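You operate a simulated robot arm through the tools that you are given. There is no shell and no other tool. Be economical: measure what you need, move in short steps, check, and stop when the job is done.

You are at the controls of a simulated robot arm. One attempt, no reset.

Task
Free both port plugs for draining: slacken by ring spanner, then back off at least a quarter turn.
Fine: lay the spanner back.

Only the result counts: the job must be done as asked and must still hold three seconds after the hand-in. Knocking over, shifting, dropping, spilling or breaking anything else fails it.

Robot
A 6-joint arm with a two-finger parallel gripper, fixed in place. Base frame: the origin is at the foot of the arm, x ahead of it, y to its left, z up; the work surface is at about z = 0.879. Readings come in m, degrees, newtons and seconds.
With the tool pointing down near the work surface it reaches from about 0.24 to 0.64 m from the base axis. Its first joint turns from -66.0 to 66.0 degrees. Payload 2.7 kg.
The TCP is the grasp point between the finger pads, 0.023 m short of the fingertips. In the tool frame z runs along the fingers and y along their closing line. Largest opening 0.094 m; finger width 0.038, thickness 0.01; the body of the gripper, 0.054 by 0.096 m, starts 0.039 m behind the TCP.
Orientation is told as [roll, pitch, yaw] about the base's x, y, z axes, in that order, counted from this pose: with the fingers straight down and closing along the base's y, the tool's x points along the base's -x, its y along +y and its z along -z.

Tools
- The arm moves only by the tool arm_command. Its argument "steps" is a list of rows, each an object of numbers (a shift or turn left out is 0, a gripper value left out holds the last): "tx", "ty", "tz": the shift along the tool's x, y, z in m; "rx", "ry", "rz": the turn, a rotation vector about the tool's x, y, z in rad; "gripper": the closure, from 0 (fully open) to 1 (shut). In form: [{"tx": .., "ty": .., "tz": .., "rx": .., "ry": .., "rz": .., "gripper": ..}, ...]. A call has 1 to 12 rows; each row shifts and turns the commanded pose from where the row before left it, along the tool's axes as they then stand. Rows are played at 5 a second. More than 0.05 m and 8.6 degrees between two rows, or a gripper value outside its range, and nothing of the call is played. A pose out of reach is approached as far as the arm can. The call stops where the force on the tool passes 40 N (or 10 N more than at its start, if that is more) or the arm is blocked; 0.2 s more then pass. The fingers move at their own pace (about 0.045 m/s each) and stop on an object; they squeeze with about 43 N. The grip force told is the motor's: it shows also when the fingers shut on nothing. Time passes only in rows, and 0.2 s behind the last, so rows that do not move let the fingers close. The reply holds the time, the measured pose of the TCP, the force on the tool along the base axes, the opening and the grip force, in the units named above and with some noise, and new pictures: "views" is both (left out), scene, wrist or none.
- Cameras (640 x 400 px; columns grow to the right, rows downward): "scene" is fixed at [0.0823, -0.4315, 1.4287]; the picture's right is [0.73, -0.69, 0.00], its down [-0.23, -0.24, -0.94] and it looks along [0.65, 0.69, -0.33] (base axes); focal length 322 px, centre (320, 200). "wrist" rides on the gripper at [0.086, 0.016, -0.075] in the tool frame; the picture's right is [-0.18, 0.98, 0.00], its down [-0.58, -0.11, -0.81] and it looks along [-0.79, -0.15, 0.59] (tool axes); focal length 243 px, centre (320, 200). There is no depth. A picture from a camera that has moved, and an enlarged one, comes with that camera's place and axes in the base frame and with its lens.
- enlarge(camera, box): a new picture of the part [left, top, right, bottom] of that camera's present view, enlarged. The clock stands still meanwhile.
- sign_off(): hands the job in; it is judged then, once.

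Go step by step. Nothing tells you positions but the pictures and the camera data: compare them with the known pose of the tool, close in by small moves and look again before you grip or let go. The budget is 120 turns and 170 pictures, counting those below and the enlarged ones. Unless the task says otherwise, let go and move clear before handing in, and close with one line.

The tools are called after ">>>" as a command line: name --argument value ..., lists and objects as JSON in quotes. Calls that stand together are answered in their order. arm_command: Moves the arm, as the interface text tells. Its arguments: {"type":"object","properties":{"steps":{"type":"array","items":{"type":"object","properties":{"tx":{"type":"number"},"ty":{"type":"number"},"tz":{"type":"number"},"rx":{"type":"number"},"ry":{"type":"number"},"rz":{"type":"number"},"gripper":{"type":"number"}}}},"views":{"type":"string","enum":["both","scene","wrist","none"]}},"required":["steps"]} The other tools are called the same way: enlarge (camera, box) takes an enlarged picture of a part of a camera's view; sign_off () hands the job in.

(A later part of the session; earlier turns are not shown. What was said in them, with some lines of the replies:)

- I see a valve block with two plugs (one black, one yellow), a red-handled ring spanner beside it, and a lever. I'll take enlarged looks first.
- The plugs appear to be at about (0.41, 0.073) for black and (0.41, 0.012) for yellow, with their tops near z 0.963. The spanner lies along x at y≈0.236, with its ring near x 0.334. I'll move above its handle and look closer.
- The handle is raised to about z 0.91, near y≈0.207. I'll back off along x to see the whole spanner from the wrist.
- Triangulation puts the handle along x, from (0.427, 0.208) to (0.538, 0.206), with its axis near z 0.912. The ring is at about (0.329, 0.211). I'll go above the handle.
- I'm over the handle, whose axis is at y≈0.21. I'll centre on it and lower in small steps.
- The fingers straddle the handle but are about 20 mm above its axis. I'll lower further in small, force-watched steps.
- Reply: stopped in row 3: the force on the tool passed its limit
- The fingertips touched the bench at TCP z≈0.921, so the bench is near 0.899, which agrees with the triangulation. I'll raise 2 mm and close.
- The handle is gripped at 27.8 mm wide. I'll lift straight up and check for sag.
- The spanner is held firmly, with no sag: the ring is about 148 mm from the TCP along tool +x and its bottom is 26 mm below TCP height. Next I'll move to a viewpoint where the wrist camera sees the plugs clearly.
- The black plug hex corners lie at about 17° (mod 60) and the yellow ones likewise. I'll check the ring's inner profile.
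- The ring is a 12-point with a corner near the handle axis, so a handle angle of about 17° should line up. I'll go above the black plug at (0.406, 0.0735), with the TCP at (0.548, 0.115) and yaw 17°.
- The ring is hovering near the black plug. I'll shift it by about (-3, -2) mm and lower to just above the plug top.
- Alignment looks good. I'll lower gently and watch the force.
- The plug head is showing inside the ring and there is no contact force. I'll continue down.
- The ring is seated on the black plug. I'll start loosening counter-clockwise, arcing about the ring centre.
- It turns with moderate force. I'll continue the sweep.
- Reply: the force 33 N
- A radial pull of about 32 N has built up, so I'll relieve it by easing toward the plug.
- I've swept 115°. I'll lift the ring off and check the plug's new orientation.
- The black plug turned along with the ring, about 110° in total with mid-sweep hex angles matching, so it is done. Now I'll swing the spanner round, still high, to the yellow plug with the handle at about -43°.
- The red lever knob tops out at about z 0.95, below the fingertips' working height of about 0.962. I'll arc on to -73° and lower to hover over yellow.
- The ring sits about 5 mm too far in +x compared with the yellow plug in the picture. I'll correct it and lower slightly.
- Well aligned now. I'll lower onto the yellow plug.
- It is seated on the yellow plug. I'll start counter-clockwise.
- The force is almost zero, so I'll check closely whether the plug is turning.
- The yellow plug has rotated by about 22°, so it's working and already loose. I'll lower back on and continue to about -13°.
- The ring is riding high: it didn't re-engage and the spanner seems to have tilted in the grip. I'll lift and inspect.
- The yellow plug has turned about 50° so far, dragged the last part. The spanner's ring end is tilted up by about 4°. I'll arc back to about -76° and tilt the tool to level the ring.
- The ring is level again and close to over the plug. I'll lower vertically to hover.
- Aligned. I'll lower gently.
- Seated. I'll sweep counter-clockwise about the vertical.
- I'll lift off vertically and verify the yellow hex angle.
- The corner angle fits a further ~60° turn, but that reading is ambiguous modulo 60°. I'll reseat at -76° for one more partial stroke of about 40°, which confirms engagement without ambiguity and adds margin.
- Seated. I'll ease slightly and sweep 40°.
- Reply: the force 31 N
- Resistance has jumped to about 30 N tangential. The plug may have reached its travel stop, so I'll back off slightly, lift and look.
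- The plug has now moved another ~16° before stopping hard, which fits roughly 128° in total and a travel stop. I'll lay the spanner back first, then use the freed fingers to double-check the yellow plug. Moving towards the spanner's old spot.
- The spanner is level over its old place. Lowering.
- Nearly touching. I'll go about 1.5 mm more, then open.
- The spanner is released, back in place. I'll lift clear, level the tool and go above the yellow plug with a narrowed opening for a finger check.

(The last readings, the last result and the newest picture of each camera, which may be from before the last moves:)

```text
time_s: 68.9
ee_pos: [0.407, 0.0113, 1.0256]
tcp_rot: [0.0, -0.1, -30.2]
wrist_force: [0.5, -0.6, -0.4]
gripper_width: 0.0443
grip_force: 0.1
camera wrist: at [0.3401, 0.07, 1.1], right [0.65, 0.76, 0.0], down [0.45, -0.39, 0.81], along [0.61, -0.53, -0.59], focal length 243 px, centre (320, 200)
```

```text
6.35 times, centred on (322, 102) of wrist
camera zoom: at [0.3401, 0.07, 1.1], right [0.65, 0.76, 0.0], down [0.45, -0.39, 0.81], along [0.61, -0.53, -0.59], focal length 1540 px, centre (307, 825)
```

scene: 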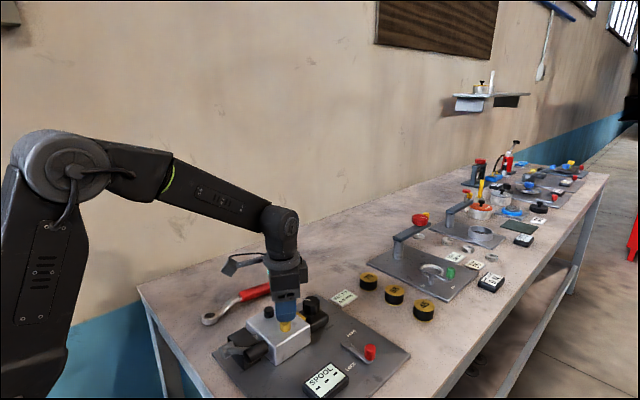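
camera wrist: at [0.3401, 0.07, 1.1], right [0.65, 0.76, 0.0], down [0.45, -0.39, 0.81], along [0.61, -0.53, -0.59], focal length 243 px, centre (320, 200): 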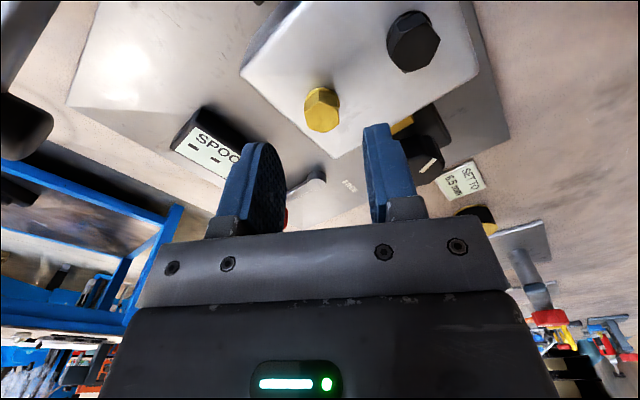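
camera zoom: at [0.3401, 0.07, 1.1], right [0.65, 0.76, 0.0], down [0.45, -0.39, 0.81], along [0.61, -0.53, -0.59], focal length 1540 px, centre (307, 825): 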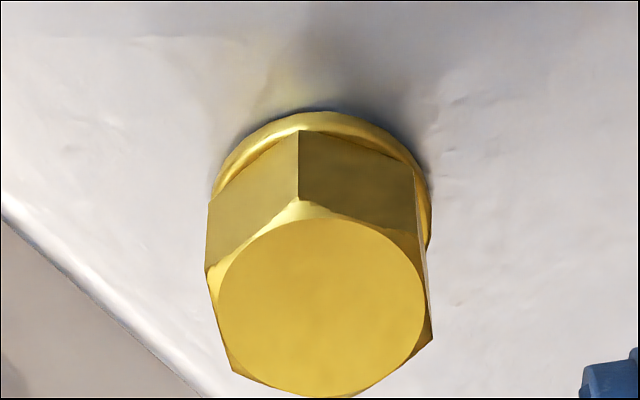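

The hex corners are at 29°, so my closing line at 60° is square to its flats. I'll centre and lower around the plug head.

>>> arm_command --steps '[{"tx": -0.0017, "ty": 0.001, "tz": 0.02}, {"tz": 0.017}, {}]' --views "wrist"

>>> enlarge --camera "scene" --box '[254, 295, 318, 335]'

```text
time_s: 69.7
ee_pos: [0.4075, 0.0107, 0.9887]
tcp_rot: [0.1, -0.1, -30.1]
wrist_force: [0.4, -0.4, 0.4]
gripper_width: 0.0442
grip_force: 0.0
camera wrist: at [0.3427, 0.0697, 1.064], right [0.65, 0.76, 0.0], down [0.45, -0.39, 0.81], along [0.61, -0.53, -0.59], focal length 243 px, centre (320, 200)
```

wrist: 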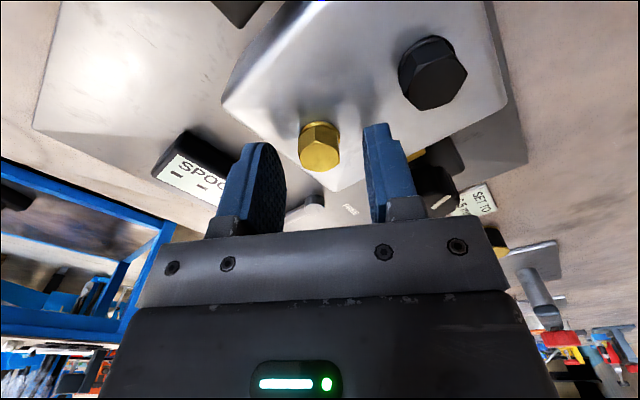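

```text
10.00 times, centred on (286, 315) of scene
camera zoom: at [0.0823, -0.4315, 1.4287], right [0.73, -0.69, 0.0], down [-0.23, -0.24, -0.94], along [0.65, 0.69, -0.33], focal length 3224 px, centre (660, -950)
```

zoom: 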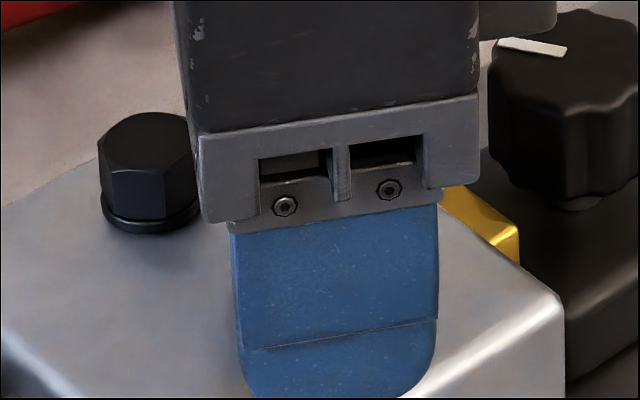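

>>> arm_command --steps '[{"tz": 0.004}, {"tz": 0.003}, {"gripper": 0.7}, {"gripper": 0.85}, {"gripper": 1.0}, {}, {}]' --views "wrist"

```text
time_s: 71.3
ee_pos: [0.409, 0.0109, 0.9814]
tcp_rot: [0.1, -0.1, -30.1]
wrist_force: [4.2, 8.5, -7.2]
gripper_width: 0.02
grip_force: 45.0
camera wrist: at [0.3427, 0.0697, 1.0571], right [0.65, 0.76, 0.0], down [0.45, -0.39, 0.81], along [0.61, -0.53, -0.59], focal length 243 px, centre (320, 200)
```

wrist: 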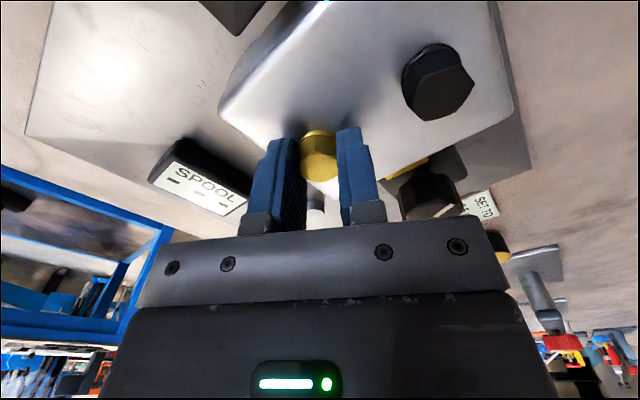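

The plug is gripped across its flats at 20 mm. I'll turn 30° counter-clockwise by hand.

>>> arm_command --steps '[{"rz": -0.131}, {"rz": -0.131}, {"rz": -0.131}, {"rz": -0.131}, {}]' --views "wrist"

>>> enlarge --camera "wrist" --box '[270, 100, 370, 200]'

```text
time_s: 72.5
ee_pos: [0.4083, 0.0119, 0.982]
tcp_rot: [0.0, -0.3, 0.1]
wrist_force: [4.5, 15.4, 6.1]
gripper_width: 0.0225
grip_force: 44.9
camera wrist: at [0.3235, 0.0291, 1.0572], right [0.18, 0.98, 0.0], down [0.58, -0.11, 0.81], along [0.8, -0.15, -0.59], focal length 243 px, centre (320, 200)
```

wrist: 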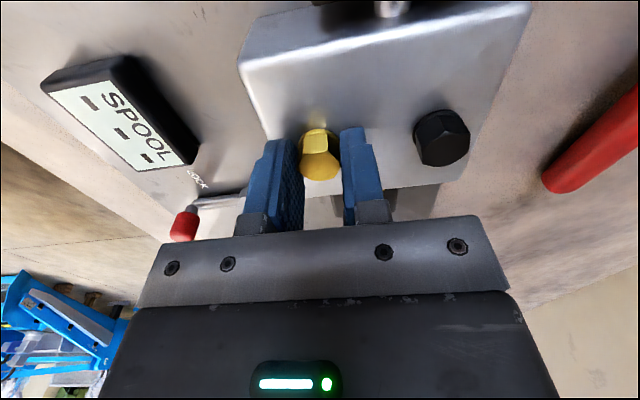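

```text
4.00 times, centred on (320, 150) of wrist
camera zoom: at [0.3235, 0.0291, 1.0572], right [0.18, 0.98, 0.0], down [0.58, -0.11, 0.81], along [0.8, -0.15, -0.59], focal length 970 px, centre (320, 400)
```

zoom: 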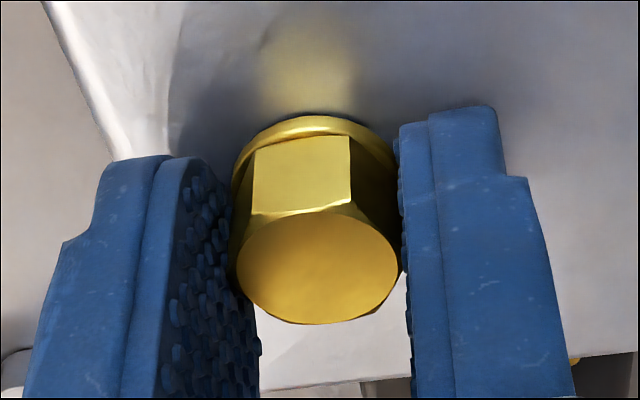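

The fingers slipped round to the corners and the plug stayed put. It turned freely earlier and is stiff only now, so it is against its travel stop, about 132° from start (17°→29° mod 60). I'll open, lift, and check the black plug the same way.

>>> arm_command --steps '[{"gripper": 0.6}, {"gripper": 0.53}, {}, {"tz": -0.02}, {"tz": -0.03}, {"ty": 0.03}, {"ty": 0.03}, {}]' --views "wrist"

>>> enlarge --camera "wrist" --box '[220, 60, 380, 160]'

>>> enlarge --camera "scene" --box '[190, 260, 318, 340]'

```text
time_s: 74.3
ee_pos: [0.4093, 0.0712, 1.0321]
tcp_rot: [0.0, -0.2, 0.0]
wrist_force: [-0.4, -0.5, -0.1]
gripper_width: 0.0444
grip_force: 0.0
camera wrist: at [0.3241, 0.0892, 1.1069], right [0.18, 0.98, 0.0], down [0.58, -0.11, 0.81], along [0.79, -0.15, -0.59], focal length 243 px, centre (320, 200)
```

wrist: 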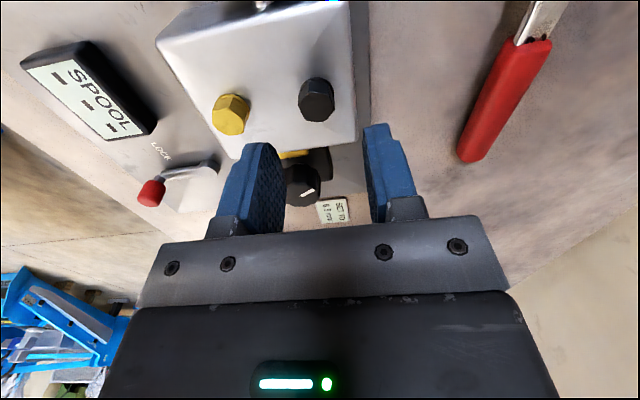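

```text
4.00 times, centred on (300, 110) of wrist
camera zoom: at [0.3241, 0.0892, 1.1069], right [0.18, 0.98, 0.0], down [0.58, -0.11, 0.81], along [0.79, -0.15, -0.59], focal length 970 px, centre (400, 560)
```

zoom: 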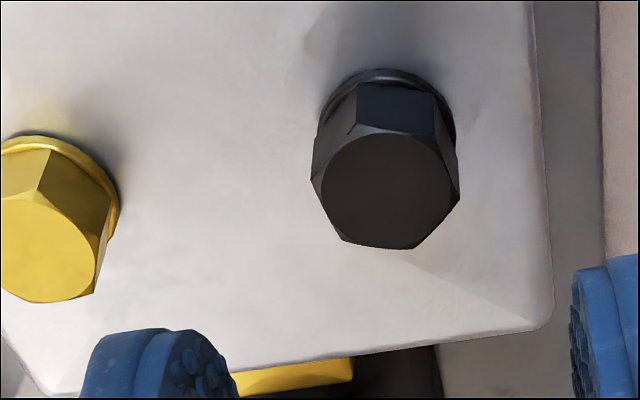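

```text
5.00 times, centred on (254, 300) of scene
camera zoom: at [0.0823, -0.4314, 1.4287], right [0.73, -0.69, 0.0], down [-0.23, -0.24, -0.94], along [0.65, 0.69, -0.33], focal length 1612 px, centre (650, -300)
```

zoom: 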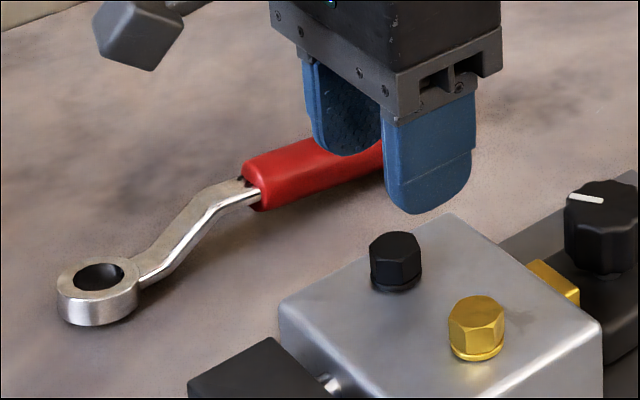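

The black hex reads about 16.5° mod 60, near its starting value, so I want physical proof that it is free. I'll grip its flats with the fingers and turn it further counter-clockwise.

>>> arm_command --steps '[{"rz": 0.1265}, {"rz": 0.1265}, {"rz": 0.1265}, {"rz": 0.1265}, {"rz": 0.1265}, {"rz": 0.1265}, {"tz": 0.02}, {}]' --views "wrist"

>>> enlarge --camera "wrist" --box '[240, 80, 400, 180]'

```text
time_s: 76.1
ee_pos: [0.4076, 0.0731, 1.0121]
tcp_rot: [0.1, -0.2, -43.5]
wrist_force: [-0.9, -1.2, -0.2]
gripper_width: 0.0443
grip_force: 0.1
camera wrist: at [0.358, 0.145, 1.087], right [0.81, 0.59, 0.0], down [0.34, -0.48, 0.81], along [0.47, -0.65, -0.59], focal length 243 px, centre (320, 200)
```

wrist: 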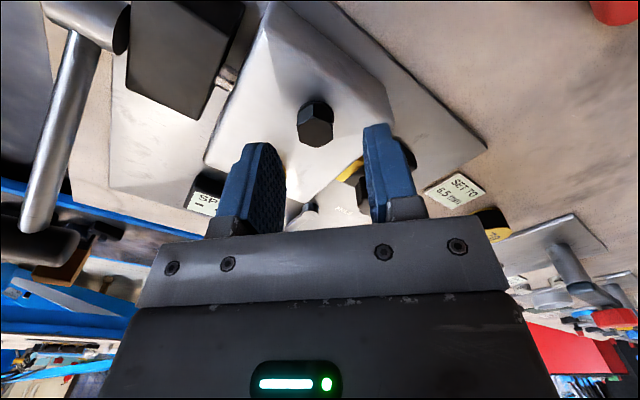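

```text
4.00 times, centred on (320, 130) of wrist
camera zoom: at [0.358, 0.145, 1.087], right [0.81, 0.59, 0.0], down [0.34, -0.48, 0.81], along [0.47, -0.65, -0.59], focal length 970 px, centre (320, 480)
```

zoom: 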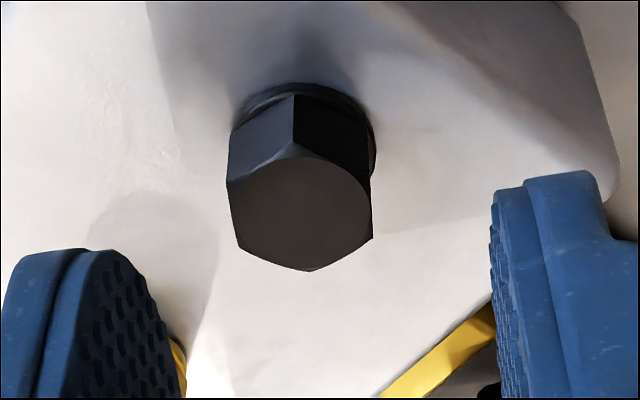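

>>> arm_command --steps '[{"tx": -0.003, "ty": -0.002, "tz": 0.015}, {"tz": 0.015}, {"gripper": 0.7}, {"gripper": 0.85}, {"gripper": 1.0}, {}, {}]' --views "wrist"

```text
time_s: 77.7
ee_pos: [0.409, 0.0686, 0.9818]
tcp_rot: [0.1, 0.0, -43.5]
wrist_force: [0.8, 2.8, -4.3]
gripper_width: 0.0198
grip_force: 44.6
camera wrist: at [0.3584, 0.1407, 1.0564], right [0.81, 0.59, 0.0], down [0.34, -0.48, 0.81], along [0.47, -0.65, -0.59], focal length 243 px, centre (320, 200)
```

wrist: 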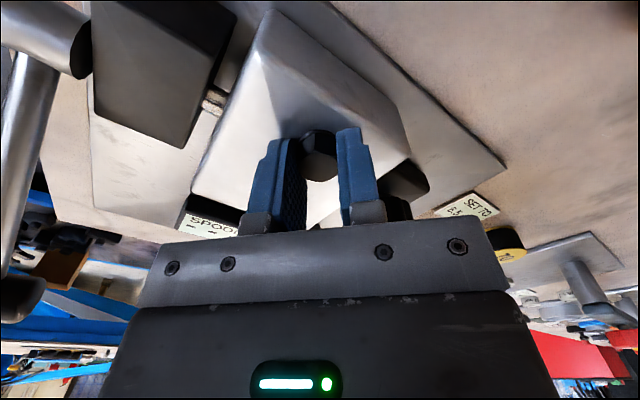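

Gripped on the flats. I'll turn counter-clockwise in small steps.

>>> arm_command --steps '[{"rz": -0.1}, {"rz": -0.1}, {"rz": -0.1}, {}]' --views "wrist"

>>> enlarge --camera "wrist" --box '[260, 110, 380, 185]'

```text
time_s: 78.7
ee_pos: [0.411, 0.0689, 0.9819]
tcp_rot: [0.2, 0.0, -26.3]
wrist_force: [11.1, 21.4, -16.5]
gripper_width: 0.0204
grip_force: 45.5
camera wrist: at [0.3405, 0.1224, 1.0565], right [0.6, 0.8, 0.0], down [0.47, -0.36, 0.81], along [0.65, -0.48, -0.59], focal length 243 px, centre (320, 200)
```

wrist: 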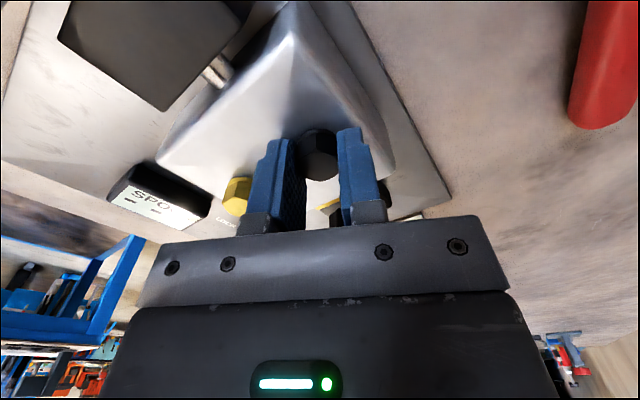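

```text
5.33 times, centred on (320, 148) of wrist
camera zoom: at [0.3405, 0.1224, 1.0565], right [0.6, 0.8, 0.0], down [0.47, -0.36, 0.81], along [0.65, -0.48, -0.59], focal length 1294 px, centre (320, 480)
```

zoom: 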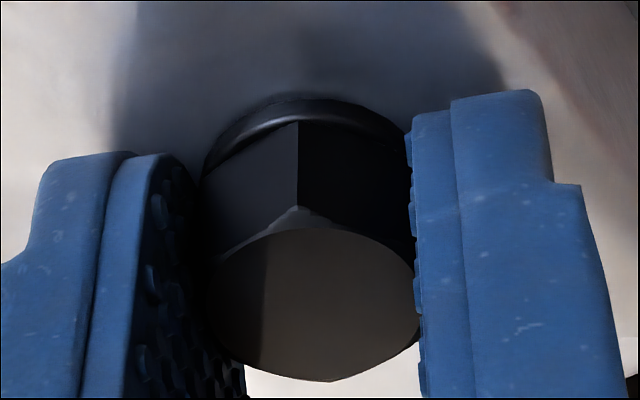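

The plug seems to be following. I'll continue 17° more and compare.

>>> arm_command --steps '[{"rz": -0.1}, {"rz": -0.1}, {"rz": -0.1}, {}]' --views "none"

>>> enlarge --camera "wrist" --box '[260, 110, 380, 185]'

```text
time_s: 79.7
ee_pos: [0.4111, 0.0693, 0.9838]
tcp_rot: [0.2, -0.4, -9.0]
wrist_force: [17.5, 32.1, -8.3]
gripper_width: 0.0223
grip_force: 44.4
```

```text
5.33 times, centred on (320, 148) of wrist
camera zoom: at [0.3289, 0.0998, 1.0572], right [0.34, 0.94, 0.01], down [0.55, -0.2, 0.81], along [0.76, -0.27, -0.59], focal length 1294 px, centre (320, 480)
```

zoom: 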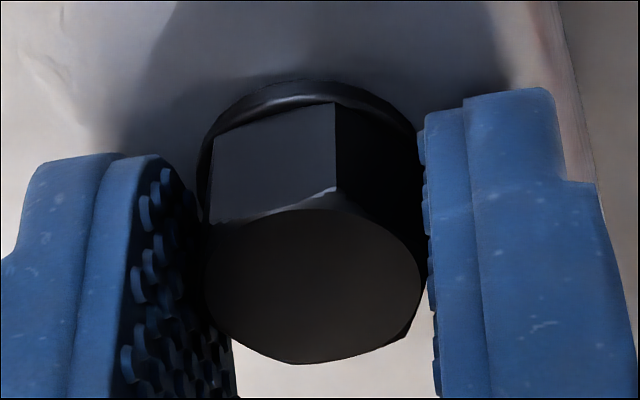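

The black plug turned about 15° more freely and then met its stop at the same hex angle as the yellow. That fits both being near 130° from start. I'll release, lift clear and take a final look.

>>> arm_command --steps '[{"rz": 0.08}, {"gripper": 0.6}, {"gripper": 0.53}, {}, {}, {"tz": -0.02}, {"tz": -0.04}, {"tz": -0.045}, {"tz": -0.045}, {"tx": 0.04, "tz": -0.02}, {"tx": 0.04}, {}]' --views "both"

>>> enlarge --camera "scene" --box '[190, 260, 350, 360]'

>>> enlarge --camera "scene" --box '[254, 300, 318, 340]'

```text
time_s: 82.3
ee_pos: [0.3313, 0.0845, 1.1521]
tcp_rot: [0.0, -0.1, -13.7]
wrist_force: [-0.4, -0.2, -1.0]
gripper_width: 0.0441
grip_force: 0.0
camera wrist: at [0.252, 0.1215, 1.2277], right [0.41, 0.91, 0.0], down [0.54, -0.24, 0.81], along [0.74, -0.33, -0.59], focal length 243 px, centre (320, 200)
```

scene: 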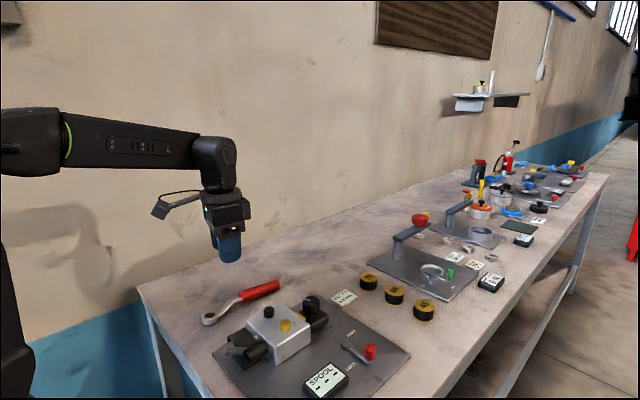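
wrist: 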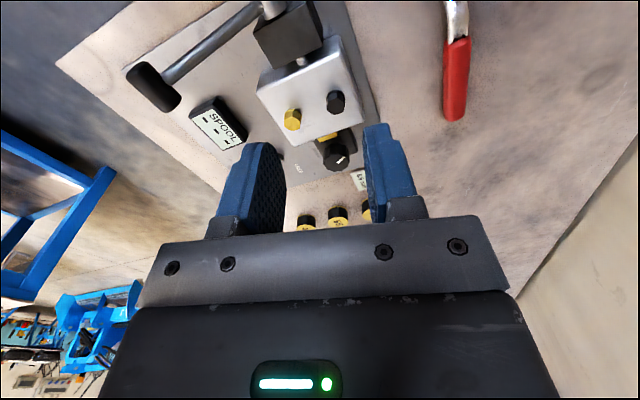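

```text
4.00 times, centred on (270, 310) of scene
camera zoom: at [0.0822, -0.4315, 1.4287], right [0.73, -0.69, 0.0], down [-0.23, -0.24, -0.94], along [0.65, 0.69, -0.33], focal length 1289 px, centre (520, -240)
```

zoom: 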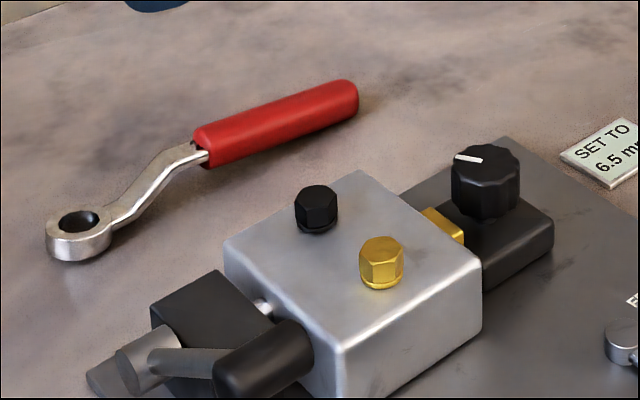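

```text
10.00 times, centred on (286, 320) of scene
camera zoom: at [0.0822, -0.4315, 1.4287], right [0.73, -0.69, 0.0], down [-0.23, -0.24, -0.94], along [0.65, 0.69, -0.33], focal length 3224 px, centre (660, -1000)
```

zoom: 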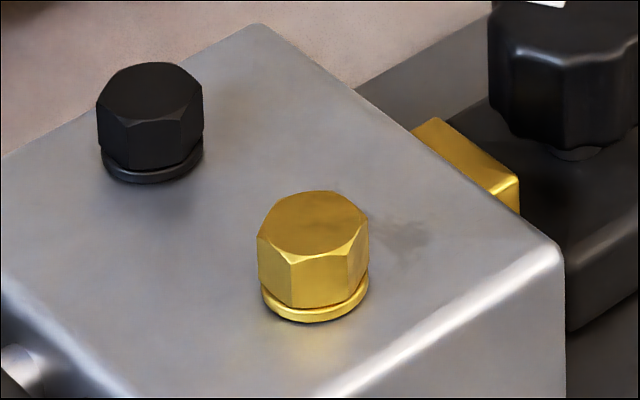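

Both plugs now show the same hex angle, backed off to their stops. The spanner lies back in its place, everything else looks undisturbed, and the arm is clear, so I'm handing in.

>>> sign_off

```text
The job is handed in.
```

I slackened both port plugs with the ring spanner and backed them off until they stopped turning, about 130° by my estimate. Hex angles repeat every 60°, so that total is inferred, not read directly. The spanner is back in its place.
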